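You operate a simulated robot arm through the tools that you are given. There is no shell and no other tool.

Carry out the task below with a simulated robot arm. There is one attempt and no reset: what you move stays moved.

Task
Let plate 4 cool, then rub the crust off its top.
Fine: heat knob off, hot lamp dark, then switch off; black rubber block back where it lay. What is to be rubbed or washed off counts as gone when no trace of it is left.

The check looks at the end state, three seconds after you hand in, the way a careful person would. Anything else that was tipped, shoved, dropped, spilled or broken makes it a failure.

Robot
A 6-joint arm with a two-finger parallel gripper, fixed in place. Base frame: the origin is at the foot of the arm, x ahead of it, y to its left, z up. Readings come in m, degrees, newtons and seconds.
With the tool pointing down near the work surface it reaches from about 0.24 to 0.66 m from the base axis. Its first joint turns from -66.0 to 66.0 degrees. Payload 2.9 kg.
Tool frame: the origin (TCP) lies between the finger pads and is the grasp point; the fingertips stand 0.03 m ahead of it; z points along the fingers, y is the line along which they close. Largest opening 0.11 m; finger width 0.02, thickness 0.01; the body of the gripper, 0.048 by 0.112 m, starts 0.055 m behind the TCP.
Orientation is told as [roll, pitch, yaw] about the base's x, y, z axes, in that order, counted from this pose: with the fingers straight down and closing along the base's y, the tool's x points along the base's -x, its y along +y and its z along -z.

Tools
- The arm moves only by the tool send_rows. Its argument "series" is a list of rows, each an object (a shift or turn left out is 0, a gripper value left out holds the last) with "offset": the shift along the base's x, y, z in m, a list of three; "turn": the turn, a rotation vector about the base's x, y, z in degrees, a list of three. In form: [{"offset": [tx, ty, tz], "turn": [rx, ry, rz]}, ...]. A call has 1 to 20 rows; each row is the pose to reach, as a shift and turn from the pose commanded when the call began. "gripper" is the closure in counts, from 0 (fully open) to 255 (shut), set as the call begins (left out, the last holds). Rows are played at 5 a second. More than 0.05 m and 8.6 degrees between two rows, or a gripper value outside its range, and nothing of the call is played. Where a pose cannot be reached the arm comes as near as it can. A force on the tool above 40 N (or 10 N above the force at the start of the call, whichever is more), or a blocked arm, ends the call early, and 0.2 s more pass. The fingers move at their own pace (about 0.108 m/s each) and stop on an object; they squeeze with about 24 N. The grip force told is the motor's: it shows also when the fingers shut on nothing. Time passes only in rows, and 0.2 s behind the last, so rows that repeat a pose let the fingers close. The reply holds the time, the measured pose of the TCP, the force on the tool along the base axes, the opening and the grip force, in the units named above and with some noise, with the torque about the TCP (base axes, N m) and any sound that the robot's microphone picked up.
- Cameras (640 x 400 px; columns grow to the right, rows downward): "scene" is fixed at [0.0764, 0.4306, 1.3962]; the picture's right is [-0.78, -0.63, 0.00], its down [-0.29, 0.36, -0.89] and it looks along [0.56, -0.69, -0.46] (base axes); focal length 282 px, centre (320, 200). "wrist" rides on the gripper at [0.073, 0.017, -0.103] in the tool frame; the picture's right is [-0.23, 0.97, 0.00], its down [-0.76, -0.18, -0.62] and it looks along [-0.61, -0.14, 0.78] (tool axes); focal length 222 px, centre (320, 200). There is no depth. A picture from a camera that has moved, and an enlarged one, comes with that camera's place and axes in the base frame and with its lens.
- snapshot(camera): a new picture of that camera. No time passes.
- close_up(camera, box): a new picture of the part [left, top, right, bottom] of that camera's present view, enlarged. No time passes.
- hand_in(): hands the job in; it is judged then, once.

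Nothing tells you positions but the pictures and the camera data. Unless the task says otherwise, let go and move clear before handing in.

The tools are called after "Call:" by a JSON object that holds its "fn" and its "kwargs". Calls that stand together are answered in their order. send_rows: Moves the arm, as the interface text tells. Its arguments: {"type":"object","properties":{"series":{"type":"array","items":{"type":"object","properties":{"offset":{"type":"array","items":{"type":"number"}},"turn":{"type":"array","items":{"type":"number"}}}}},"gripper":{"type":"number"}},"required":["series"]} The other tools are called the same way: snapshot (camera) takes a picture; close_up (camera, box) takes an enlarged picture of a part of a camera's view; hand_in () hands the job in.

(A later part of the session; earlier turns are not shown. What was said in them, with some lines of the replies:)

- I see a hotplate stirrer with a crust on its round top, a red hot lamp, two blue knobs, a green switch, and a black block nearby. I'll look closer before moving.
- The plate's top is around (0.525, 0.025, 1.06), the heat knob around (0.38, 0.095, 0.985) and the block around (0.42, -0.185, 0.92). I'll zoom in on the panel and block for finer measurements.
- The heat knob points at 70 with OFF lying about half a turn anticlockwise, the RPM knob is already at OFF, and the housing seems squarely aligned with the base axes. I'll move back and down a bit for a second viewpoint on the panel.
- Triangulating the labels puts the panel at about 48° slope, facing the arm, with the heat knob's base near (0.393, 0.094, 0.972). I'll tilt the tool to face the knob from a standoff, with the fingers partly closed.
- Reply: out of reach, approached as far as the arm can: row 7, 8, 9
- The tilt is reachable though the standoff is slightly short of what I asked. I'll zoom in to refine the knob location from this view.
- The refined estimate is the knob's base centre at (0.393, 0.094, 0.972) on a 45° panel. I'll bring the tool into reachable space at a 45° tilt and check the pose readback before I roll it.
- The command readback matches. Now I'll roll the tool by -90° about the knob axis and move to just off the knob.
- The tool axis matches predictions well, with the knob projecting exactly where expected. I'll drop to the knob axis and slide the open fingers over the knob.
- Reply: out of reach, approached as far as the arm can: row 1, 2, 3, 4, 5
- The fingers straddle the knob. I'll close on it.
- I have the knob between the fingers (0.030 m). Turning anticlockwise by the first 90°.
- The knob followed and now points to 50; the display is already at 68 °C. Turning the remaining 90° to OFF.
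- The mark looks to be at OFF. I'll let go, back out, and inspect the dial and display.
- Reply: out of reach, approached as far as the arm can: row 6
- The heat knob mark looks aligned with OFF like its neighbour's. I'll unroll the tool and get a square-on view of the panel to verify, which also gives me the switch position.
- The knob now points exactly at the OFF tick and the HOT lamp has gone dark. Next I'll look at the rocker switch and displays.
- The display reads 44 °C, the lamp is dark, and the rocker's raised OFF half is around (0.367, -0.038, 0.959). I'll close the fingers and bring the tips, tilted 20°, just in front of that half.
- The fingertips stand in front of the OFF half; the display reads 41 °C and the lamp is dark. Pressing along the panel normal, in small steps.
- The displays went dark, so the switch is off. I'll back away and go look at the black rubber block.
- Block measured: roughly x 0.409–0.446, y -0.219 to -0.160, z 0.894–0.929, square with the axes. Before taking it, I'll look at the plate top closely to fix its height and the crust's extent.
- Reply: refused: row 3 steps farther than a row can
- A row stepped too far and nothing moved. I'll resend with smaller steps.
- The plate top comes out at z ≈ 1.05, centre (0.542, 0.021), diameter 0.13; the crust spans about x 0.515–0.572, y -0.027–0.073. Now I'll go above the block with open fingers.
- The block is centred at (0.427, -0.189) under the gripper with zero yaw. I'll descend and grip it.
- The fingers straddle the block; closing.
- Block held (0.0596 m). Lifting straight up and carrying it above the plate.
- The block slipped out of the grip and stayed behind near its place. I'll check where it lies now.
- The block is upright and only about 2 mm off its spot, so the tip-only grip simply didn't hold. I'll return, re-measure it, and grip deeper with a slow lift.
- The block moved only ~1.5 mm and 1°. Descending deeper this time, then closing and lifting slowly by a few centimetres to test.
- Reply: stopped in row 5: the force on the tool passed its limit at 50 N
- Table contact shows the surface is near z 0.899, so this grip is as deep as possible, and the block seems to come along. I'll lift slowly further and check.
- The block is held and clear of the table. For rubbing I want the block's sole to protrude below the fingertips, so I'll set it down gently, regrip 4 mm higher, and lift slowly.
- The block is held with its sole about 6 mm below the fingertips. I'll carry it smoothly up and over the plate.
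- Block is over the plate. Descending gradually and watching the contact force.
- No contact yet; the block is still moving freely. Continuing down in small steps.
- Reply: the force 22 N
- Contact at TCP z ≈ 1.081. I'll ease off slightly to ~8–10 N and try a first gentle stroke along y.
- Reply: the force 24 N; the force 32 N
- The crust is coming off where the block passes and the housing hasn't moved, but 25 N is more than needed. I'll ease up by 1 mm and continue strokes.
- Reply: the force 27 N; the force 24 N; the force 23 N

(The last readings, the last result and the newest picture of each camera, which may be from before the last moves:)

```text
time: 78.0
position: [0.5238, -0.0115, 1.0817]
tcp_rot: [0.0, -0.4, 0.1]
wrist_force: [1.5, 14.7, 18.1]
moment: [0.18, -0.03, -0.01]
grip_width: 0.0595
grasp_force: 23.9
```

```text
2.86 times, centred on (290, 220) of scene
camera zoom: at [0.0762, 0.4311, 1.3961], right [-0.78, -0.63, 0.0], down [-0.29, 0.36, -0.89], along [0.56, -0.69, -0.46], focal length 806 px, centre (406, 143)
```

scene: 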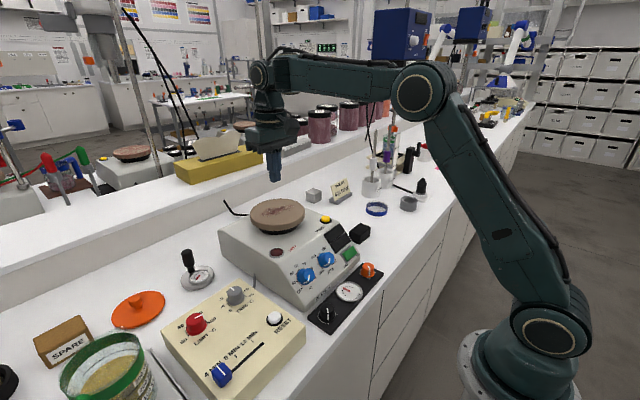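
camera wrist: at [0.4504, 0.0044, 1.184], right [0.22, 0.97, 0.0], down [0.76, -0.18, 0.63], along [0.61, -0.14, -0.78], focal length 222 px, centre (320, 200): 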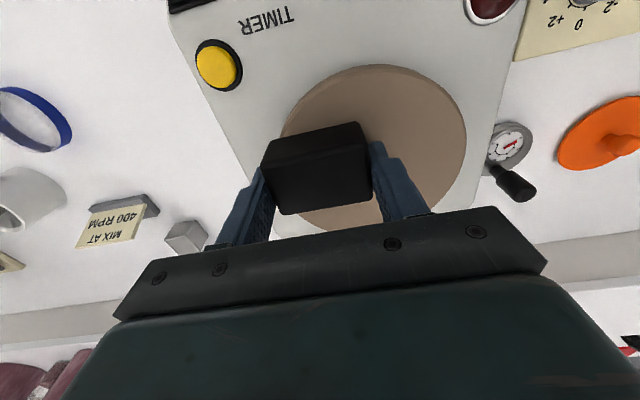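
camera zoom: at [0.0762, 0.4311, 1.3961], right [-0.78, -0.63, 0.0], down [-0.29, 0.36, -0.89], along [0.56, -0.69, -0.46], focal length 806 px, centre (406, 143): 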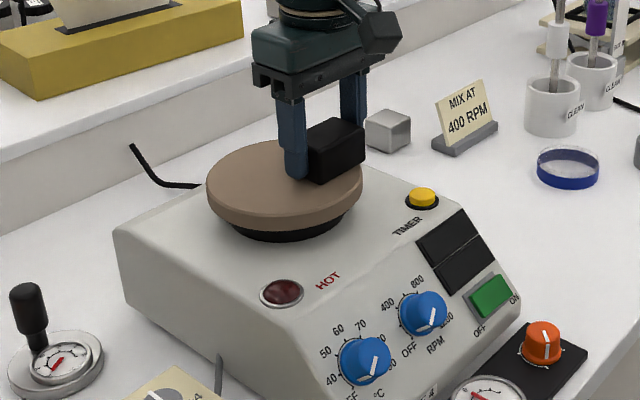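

Most of the crust is gone. I'll sweep the remaining bands on both sides to cover everything.

Call:
{"fn": "send_rows", "kwargs": {"series": [{"offset": [-0.007, 0, 0]}, {"offset": [-0.014, 0, 0]}, {"offset": [-0.014, 0.008, 0]}, {"offset": [-0.014, 0.017, 0]}, {"offset": [-0.014, 0.026, 0]}, {"offset": [-0.014, 0.035, 0]}, {"offset": [-0.014, 0.044, 0]}, {"offset": [-0.014, 0.053, 0]}, {"offset": [-0.014, 0.062, 0]}, {"offset": [-0.004, 0.066, 0]}, {"offset": [0.007, 0.066, 0]}, {"offset": [0.018, 0.066, 0]}, {"offset": [0.029, 0.066, 0]}, {"offset": [0.038, 0.066, 0]}, {"offset": [0.043, 0.064, 0]}, {"offset": [0.043, 0.057, 0]}]}}

Call:
{"fn": "send_rows", "kwargs": {"series": [{"offset": [0, -0.009, 0]}, {"offset": [0, -0.018, 0]}, {"offset": [0, -0.027, 0]}, {"offset": [0, -0.036, 0]}, {"offset": [0, -0.045, 0]}, {"offset": [0, -0.054, 0]}, {"offset": [0, -0.059, 0]}, {"offset": [-0.01, -0.055, 0]}, {"offset": [-0.018, -0.047, 0]}, {"offset": [-0.021, -0.038, 0]}, {"offset": [-0.021, -0.029, 0]}, {"offset": [-0.021, -0.02, 0]}, {"offset": [-0.021, -0.011, 0]}, {"offset": [-0.021, -0.011, 0]}]}}

Call:
{"fn": "snapshot", "kwargs": {"camera": "wrist"}}

Call:
{"fn": "close_up", "kwargs": {"camera": "scene", "box": [210, 150, 370, 290]}}

```text
time: 81.4
position: [0.5685, 0.0468, 1.0816]
tcp_rot: [0.0, -0.4, 0.2]
wrist_force: [0.2, 8.0, 9.1]
moment: [0.28, 0.15, -0.17]
grip_width: 0.0595
grasp_force: 24.4
```

```text
time: 84.4
position: [0.5469, 0.0351, 1.0809]
tcp_rot: [0.0, -0.4, 0.1]
wrist_force: [0.2, -5.9, 6.5]
moment: [-0.15, -0.12, -0.09]
grip_width: 0.0598
grasp_force: 24.1
```

```text
taken
camera wrist: at [0.4729, 0.0504, 1.184], right [0.23, 0.97, 0.0], down [0.76, -0.18, 0.63], along [0.61, -0.14, -0.78], focal length 222 px, centre (320, 200)
```

wrist: 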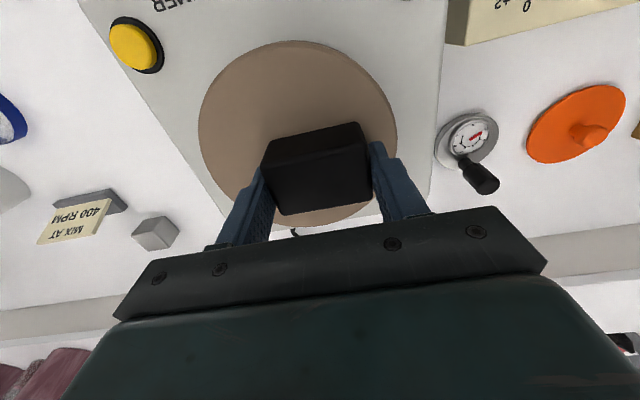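

```text
2.86 times, centred on (290, 220) of scene
camera zoom: at [0.0763, 0.4305, 1.3963], right [-0.78, -0.63, 0.0], down [-0.29, 0.36, -0.89], along [0.56, -0.69, -0.46], focal length 806 px, centre (406, 143)
```

zoom: 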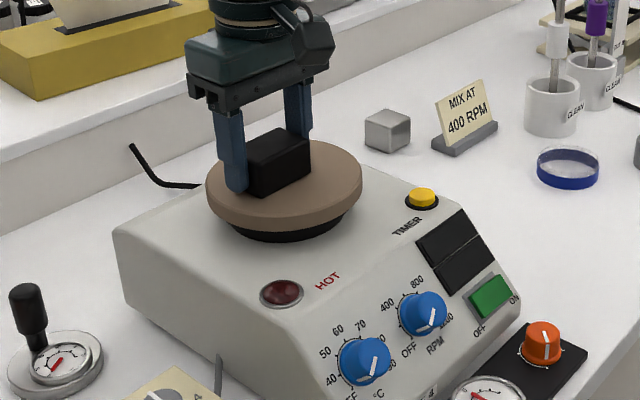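

Now I'll lift the block slowly and inspect the plate for any remaining trace.

Call:
{"fn": "send_rows", "kwargs": {"series": [{"offset": [0, 0, 0.001]}, {"offset": [0, 0, 0.003]}, {"offset": [0, 0, 0.008]}, {"offset": [0, 0, 0.016]}, {"offset": [0, 0, 0.028]}, {"offset": [-0.005, 0, 0.042]}, {"offset": [-0.017, -0.002, 0.058]}, {"offset": [-0.033, -0.006, 0.07]}, {"offset": [-0.053, -0.01, 0.078]}, {"offset": [-0.073, -0.013, 0.08]}, {"offset": [-0.088, -0.015, 0.08]}, {"offset": [-0.097, -0.015, 0.08]}, {"offset": [-0.1, -0.015, 0.08]}, {"offset": [-0.1, -0.015, 0.08]}]}}

Call:
{"fn": "snapshot", "kwargs": {"camera": "wrist"}}

Call:
{"fn": "close_up", "kwargs": {"camera": "scene", "box": [240, 185, 320, 245]}}

```text
time: 87.4
position: [0.4471, 0.0198, 1.1609]
tcp_rot: [0.1, -0.4, 0.0]
wrist_force: [0.8, -0.2, -1.0]
moment: [0.0, -0.01, 0.02]
grip_width: 0.0597
grasp_force: 24.0
```

```text
taken
camera wrist: at [0.3733, 0.0349, 1.2641], right [0.23, 0.97, 0.0], down [0.76, -0.18, 0.63], along [0.61, -0.14, -0.78], focal length 222 px, centre (320, 200)
```

wrist: 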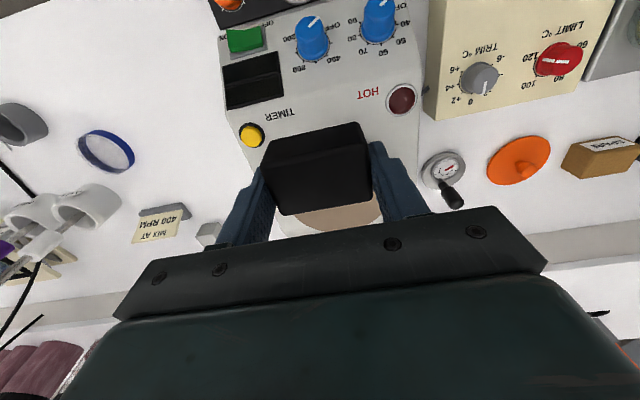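

```text
6.67 times, centred on (280, 215) of scene
camera zoom: at [0.0764, 0.4306, 1.3962], right [-0.78, -0.63, 0.0], down [-0.29, 0.36, -0.89], along [0.56, -0.69, -0.46], focal length 1880 px, centre (587, 100)
```

zoom: 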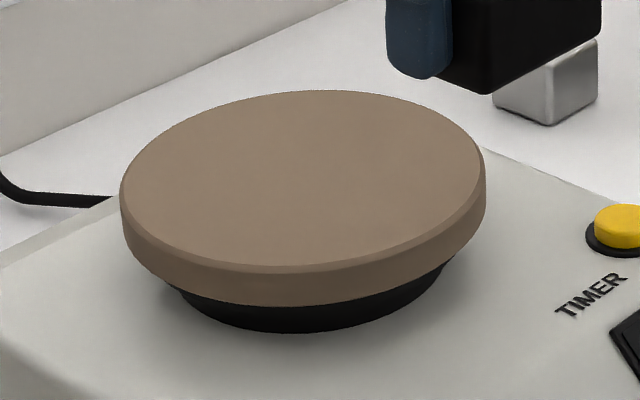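

Call:
{"fn": "close_up", "kwargs": {"camera": "scene", "box": [253, 195, 305, 226]}}

Call:
{"fn": "send_rows", "kwargs": {"series": [{"offset": [-0.002, -0.004, 0.01]}, {"offset": [-0.005, -0.015, 0.025]}, {"offset": [-0.008, -0.03, 0.04]}, {"offset": [-0.01, -0.05, 0.05]}, {"offset": [-0.01, -0.07, 0.055]}, {"offset": [-0.01, -0.085, 0.058]}, {"offset": [-0.01, -0.09, 0.06]}, {"offset": [-0.01, -0.09, 0.06]}]}}

Call:
{"fn": "snapshot", "kwargs": {"camera": "wrist"}}

```text
12.31 times, centred on (279, 210) of scene
camera zoom: at [0.0764, 0.4306, 1.3962], right [-0.78, -0.63, 0.0], down [-0.29, 0.36, -0.89], along [0.56, -0.69, -0.46], focal length 3472 px, centre (825, 71)
```

zoom: 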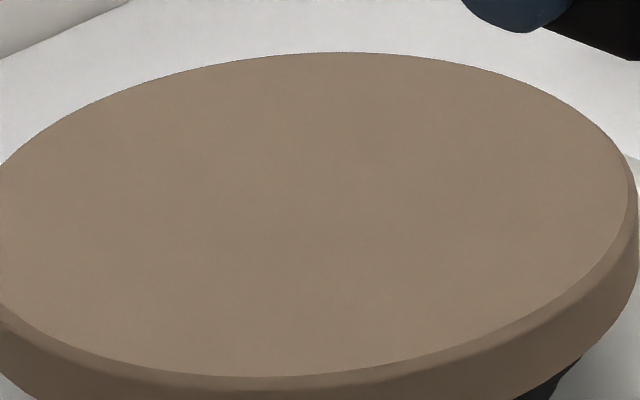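

```text
time: 89.2
position: [0.438, -0.0717, 1.221]
tcp_rot: [0.0, -0.4, 0.2]
wrist_force: [1.0, 1.4, -0.6]
moment: [0.04, 0.0, -0.02]
grip_width: 0.0597
grasp_force: 23.8
```

```text
taken
camera wrist: at [0.3645, -0.0555, 1.3234], right [0.23, 0.97, 0.0], down [0.76, -0.18, 0.63], along [0.61, -0.14, -0.78], focal length 222 px, centre (320, 200)
```

wrist: 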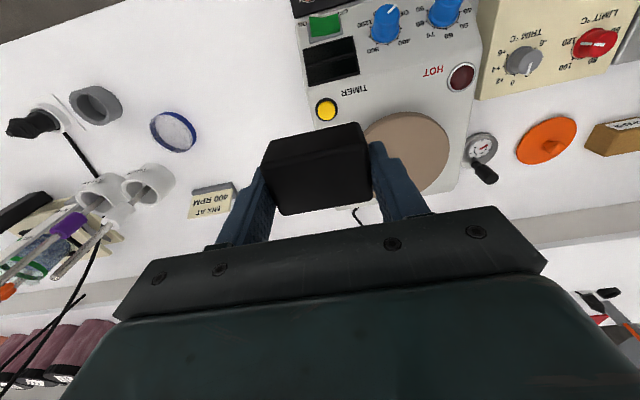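

The plate looks spotless from the scene camera. I'll measure how the block sits in the fingers, to put it back exactly.

Call:
{"fn": "close_up", "kwargs": {"camera": "wrist", "box": [240, 100, 400, 240]}}

Call:
{"fn": "close_up", "kwargs": {"camera": "wrist", "box": [350, 90, 470, 210]}}

```text
2.86 times, centred on (320, 170) of wrist
camera zoom: at [0.3645, -0.0555, 1.3234], right [0.23, 0.97, 0.0], down [0.76, -0.18, 0.63], along [0.61, -0.14, -0.78], focal length 635 px, centre (320, 286)
```

zoom: 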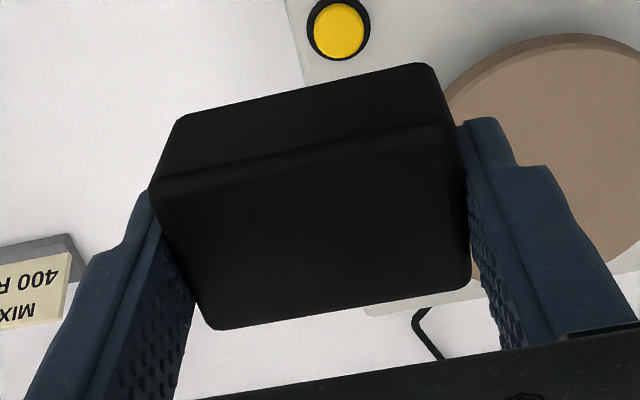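

```text
3.33 times, centred on (410, 150) of wrist
camera zoom: at [0.3645, -0.0555, 1.3234], right [0.23, 0.97, 0.0], down [0.76, -0.18, 0.63], along [0.61, -0.14, -0.78], focal length 740 px, centre (20, 367)
```

zoom: 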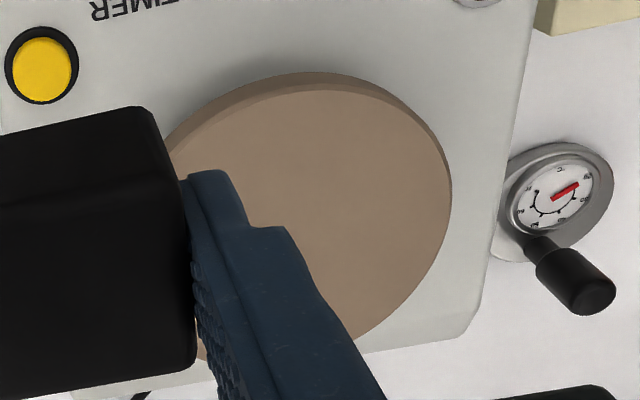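

The block sits squarely in the fingers with its centre within 1 mm of the TCP. I'll carry it back over its original spot and lower it.

Call:
{"fn": "send_rows", "kwargs": {"series": [{"offset": [-0.001, -0.005, 0]}, {"offset": [-0.003, -0.018, -0.002]}, {"offset": [-0.005, -0.036, -0.006]}, {"offset": [-0.007, -0.056, -0.012]}, {"offset": [-0.009, -0.076, -0.022]}, {"offset": [-0.01, -0.094, -0.034]}, {"offset": [-0.01, -0.107, -0.05]}, {"offset": [-0.01, -0.114, -0.068]}, {"offset": [-0.01, -0.1173, -0.09]}, {"offset": [-0.01, -0.1173, -0.112]}, {"offset": [-0.01, -0.1173, -0.135]}, {"offset": [-0.01, -0.1173, -0.16]}, {"offset": [-0.01, -0.1173, -0.185]}, {"offset": [-0.01, -0.1173, -0.208]}, {"offset": [-0.01, -0.1173, -0.23]}, {"offset": [-0.01, -0.1173, -0.25]}, {"offset": [-0.01, -0.1173, -0.264]}, {"offset": [-0.01, -0.1173, -0.272]}, {"offset": [-0.01, -0.1173, -0.276]}, {"offset": [-0.01, -0.1173, -0.276]}]}}

Call:
{"fn": "close_up", "kwargs": {"camera": "scene", "box": [330, 210, 410, 260]}}

```text
time: 93.4
position: [0.4277, -0.1858, 0.9453]
tcp_rot: [0.0, -0.3, 0.2]
wrist_force: [0.0, 0.7, -1.0]
moment: [-0.01, 0.02, 0.0]
grip_width: 0.0598
grasp_force: 24.3
```

```text
8.00 times, centred on (370, 235) of scene
camera zoom: at [0.0764, 0.4306, 1.3962], right [-0.78, -0.63, 0.0], down [-0.29, 0.36, -0.89], along [0.56, -0.69, -0.46], focal length 2256 px, centre (-80, -80)
```

zoom: 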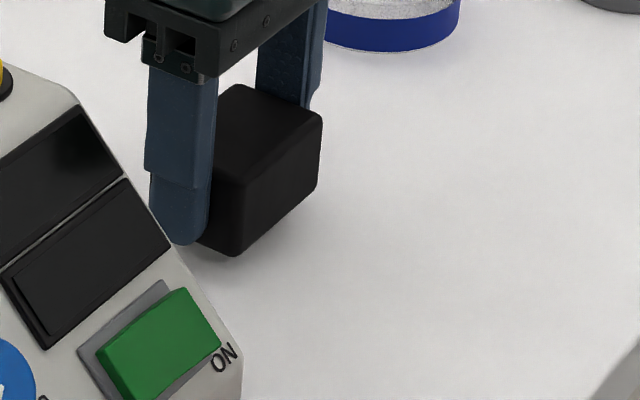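

Call:
{"fn": "send_rows", "kwargs": {"series": [{"offset": [0.001, -0.0015, -0.002]}, {"offset": [0.001, -0.0015, -0.004]}, {"offset": [0.001, -0.0015, -0.006]}, {"offset": [0.001, -0.0015, -0.0075]}, {"offset": [0.001, -0.0015, -0.0075]}]}}

Call:
{"fn": "send_rows", "kwargs": {"series": [{"offset": [0, 0, -0.0005]}, {"offset": [0, 0, -0.001]}, {"offset": [0, 0, -0.001]}]}}

Call:
{"fn": "close_up", "kwargs": {"camera": "scene", "box": [330, 210, 410, 260]}}

```text
time: 94.6
position: [0.4279, -0.1899, 0.9385]
tcp_rot: [0.1, -0.3, 0.0]
wrist_force: [0.0, -0.5, -1.1]
moment: [0.01, 0.03, 0.01]
grip_width: 0.0595
grasp_force: 24.3
```

```text
time: 95.4
position: [0.4289, -0.1885, 0.9364]
tcp_rot: [0.0, -0.3, 0.1]
wrist_force: [0.4, -0.2, -1.1]
moment: [0.0, 0.02, 0.02]
grip_width: 0.0598
grasp_force: 24.7
```

```text
8.00 times, centred on (370, 235) of scene
camera zoom: at [0.0764, 0.4306, 1.3962], right [-0.78, -0.63, 0.0], down [-0.29, 0.36, -0.89], along [0.56, -0.69, -0.46], focal length 2256 px, centre (-80, -80)
```

zoom: 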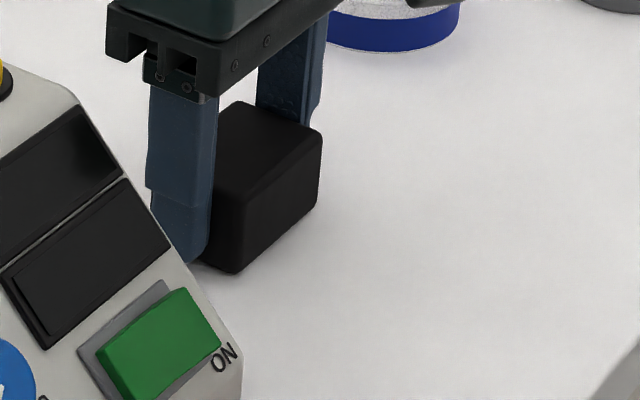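

Call:
{"fn": "send_rows", "kwargs": {"series": [{"offset": [0, 0, -0.0005]}, {"offset": [0, 0, -0.001]}, {"offset": [0, 0, -0.001]}]}}

Call:
{"fn": "send_rows", "kwargs": {"series": [{"offset": [0, 0, -0.0004]}, {"offset": [0, 0, -0.0007]}, {"offset": [0, 0, -0.0007]}]}}

```text
time: 96.2
position: [0.4281, -0.1882, 0.9362]
tcp_rot: [0.0, -0.3, 0.1]
wrist_force: [-0.2, 0.4, -1.6]
moment: [0.0, -0.02, 0.0]
grip_width: 0.0596
grasp_force: 23.8
```

```text
time: 97.0
position: [0.4278, -0.1881, 0.935]
tcp_rot: [0.0, -0.4, 0.1]
wrist_force: [2.3, 2.6, 5.4]
moment: [0.19, 0.02, -0.01]
grip_width: 0.0595
grasp_force: 24.0
```

The block rests on the bench with light contact. Releasing and rising straight up.

Call:
{"fn": "send_rows", "kwargs": {"series": [{"offset": [0, 0, 0]}, {"offset": [0, 0, 0]}, {"offset": [0, 0, 0]}], "gripper": 60}}

Call:
{"fn": "send_rows", "kwargs": {"series": [{"offset": [0, 0, 0.01]}, {"offset": [0, 0, 0.03]}, {"offset": [0, 0, 0.065]}, {"offset": [0, 0, 0.11]}, {"offset": [0, 0, 0.155]}, {"offset": [0, 0, 0.2]}, {"offset": [0, 0, 0.24]}, {"offset": [0, 0, 0.24]}]}}

Call:
{"fn": "close_up", "kwargs": {"camera": "scene", "box": [330, 210, 410, 260]}}

Call:
{"fn": "snapshot", "kwargs": {"camera": "wrist"}}

Call:
{"fn": "snapshot", "kwargs": {"camera": "scene"}}

```text
time: 97.8
position: [0.4282, -0.1887, 0.9347]
tcp_rot: [0.0, -0.2, 0.1]
wrist_force: [-0.2, 0.1, 0.4]
moment: [0.01, 0.0, 0.0]
grip_width: 0.0841
grasp_force: 0.1
```

```text
time: 99.6
position: [0.4293, -0.188, 1.1742]
tcp_rot: [0.0, -0.3, 0.1]
wrist_force: [0.2, 0.1, 0.0]
moment: [-0.05, 0.03, 0.0]
grip_width: 0.0842
grasp_force: 0.1
```

```text
8.00 times, centred on (370, 235) of scene
camera zoom: at [0.0764, 0.4306, 1.3962], right [-0.78, -0.63, 0.0], down [-0.29, 0.36, -0.89], along [0.56, -0.69, -0.46], focal length 2256 px, centre (-80, -80)
```

zoom: 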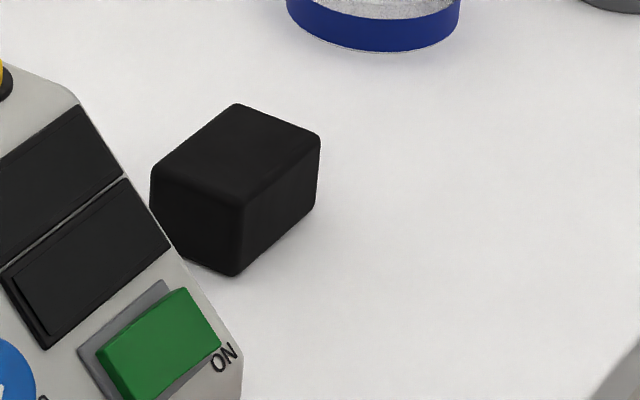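

```text
taken
camera wrist: at [0.3548, -0.1729, 1.2771], right [0.23, 0.97, 0.0], down [0.76, -0.18, 0.63], along [0.61, -0.14, -0.78], focal length 222 px, centre (320, 200)
```

wrist: 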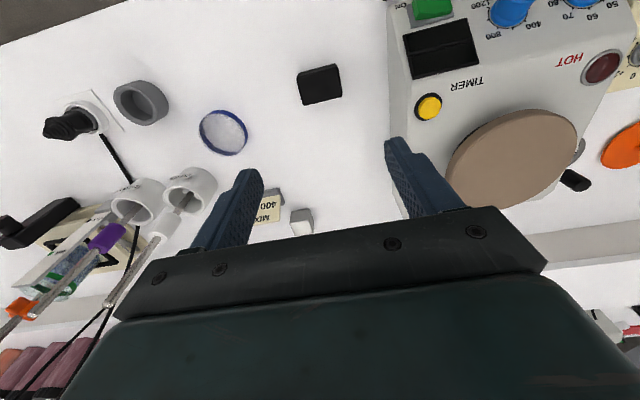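

```text
taken
```

scene: 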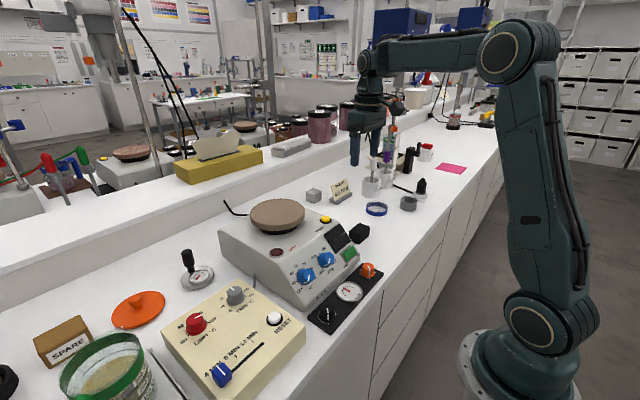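

The block is back within a pixel or so of where it lay. I'll move over for a last close look at the plate from above and the panel.

Call:
{"fn": "send_rows", "kwargs": {"series": [{"offset": [0.005, 0.03, 0.02]}, {"offset": [0.01, 0.07, 0.03]}, {"offset": [0.015, 0.11, 0.03]}, {"offset": [0.02, 0.15, 0.03]}, {"offset": [0.025, 0.19, 0.03]}, {"offset": [0.03, 0.207, 0.03]}, {"offset": [0.03, 0.207, 0.03]}], "gripper": 0}}

Call:
{"fn": "close_up", "kwargs": {"camera": "wrist", "box": [270, 100, 400, 215]}}

Call:
{"fn": "close_up", "kwargs": {"camera": "scene", "box": [240, 180, 400, 310]}}

Call:
{"fn": "snapshot", "kwargs": {"camera": "wrist"}}

```text
time: 101.2
position: [0.458, 0.0197, 1.2037]
tcp_rot: [0.1, -0.3, 0.1]
wrist_force: [0.4, 0.2, 0.0]
moment: [0.02, 0.03, -0.01]
grip_width: 0.11
grasp_force: 0.0
```

```text
3.48 times, centred on (335, 158) of wrist
camera zoom: at [0.3836, 0.0353, 1.3059], right [0.23, 0.97, 0.0], down [0.76, -0.18, 0.63], along [0.61, -0.14, -0.78], focal length 773 px, centre (268, 348)
```

zoom: 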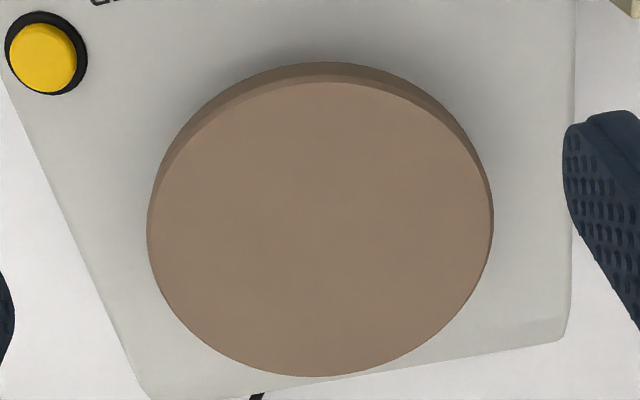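

```text
3.08 times, centred on (320, 245) of scene
camera zoom: at [0.0764, 0.4307, 1.3962], right [-0.78, -0.63, 0.0], down [-0.29, 0.36, -0.89], along [0.56, -0.69, -0.46], focal length 868 px, centre (320, 62)
```

zoom: 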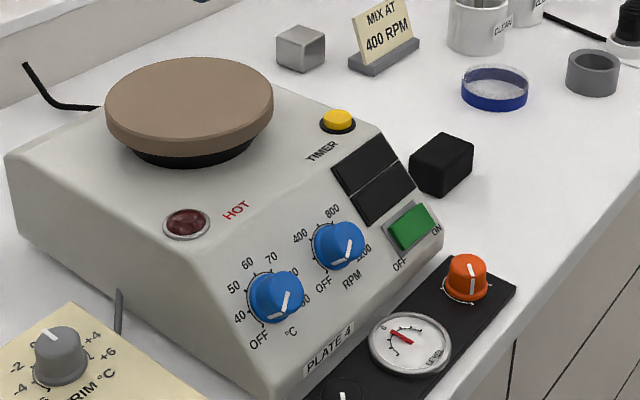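

```text
taken
camera wrist: at [0.3836, 0.0353, 1.3059], right [0.23, 0.97, 0.0], down [0.76, -0.18, 0.63], along [0.61, -0.14, -0.78], focal length 222 px, centre (320, 200)
```

wrist: 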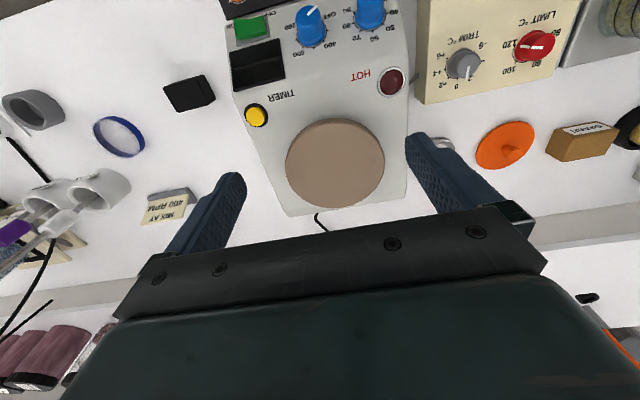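

The plate is clean with no trace of crust. The heat knob is at OFF, the lamp is dark, the switch is off, the block is back in place, and nothing else has moved. The gripper is empty and clear, so I'm handing in.

Call:
{"fn": "hand_in", "kwargs": {}}

```text
The job is handed in.
```

Plate 4 is cool and switched off, and I could see no trace of crust left on its top. I've handed the job in and don't know the result of the check yet.

- **Cooling:** I turned the heat knob to OFF and waited for the HOT lamp to go dark. The display read 41 °C with the lamp dark just before I pressed the switch off.
- **Rubbing:** I swept the rubber block over the whole crusted area. Close-ups from both cameras afterwards showed a clean surface.
- **Block:** It is back where it lay, to within about 1–2 mm judging by the pictures. It slipped out of the grip on the first lift without tipping and shifted about 2 mm, so I gripped it again and lifted more slowly.
- **Bench contact:** The fingertips touched the bench once at about 50 N while I was regripping the block. I saw no mark or shift from it.
- **Everything else:** The hotplate housing and the items around it look unmoved, and the gripper is empty and clear.
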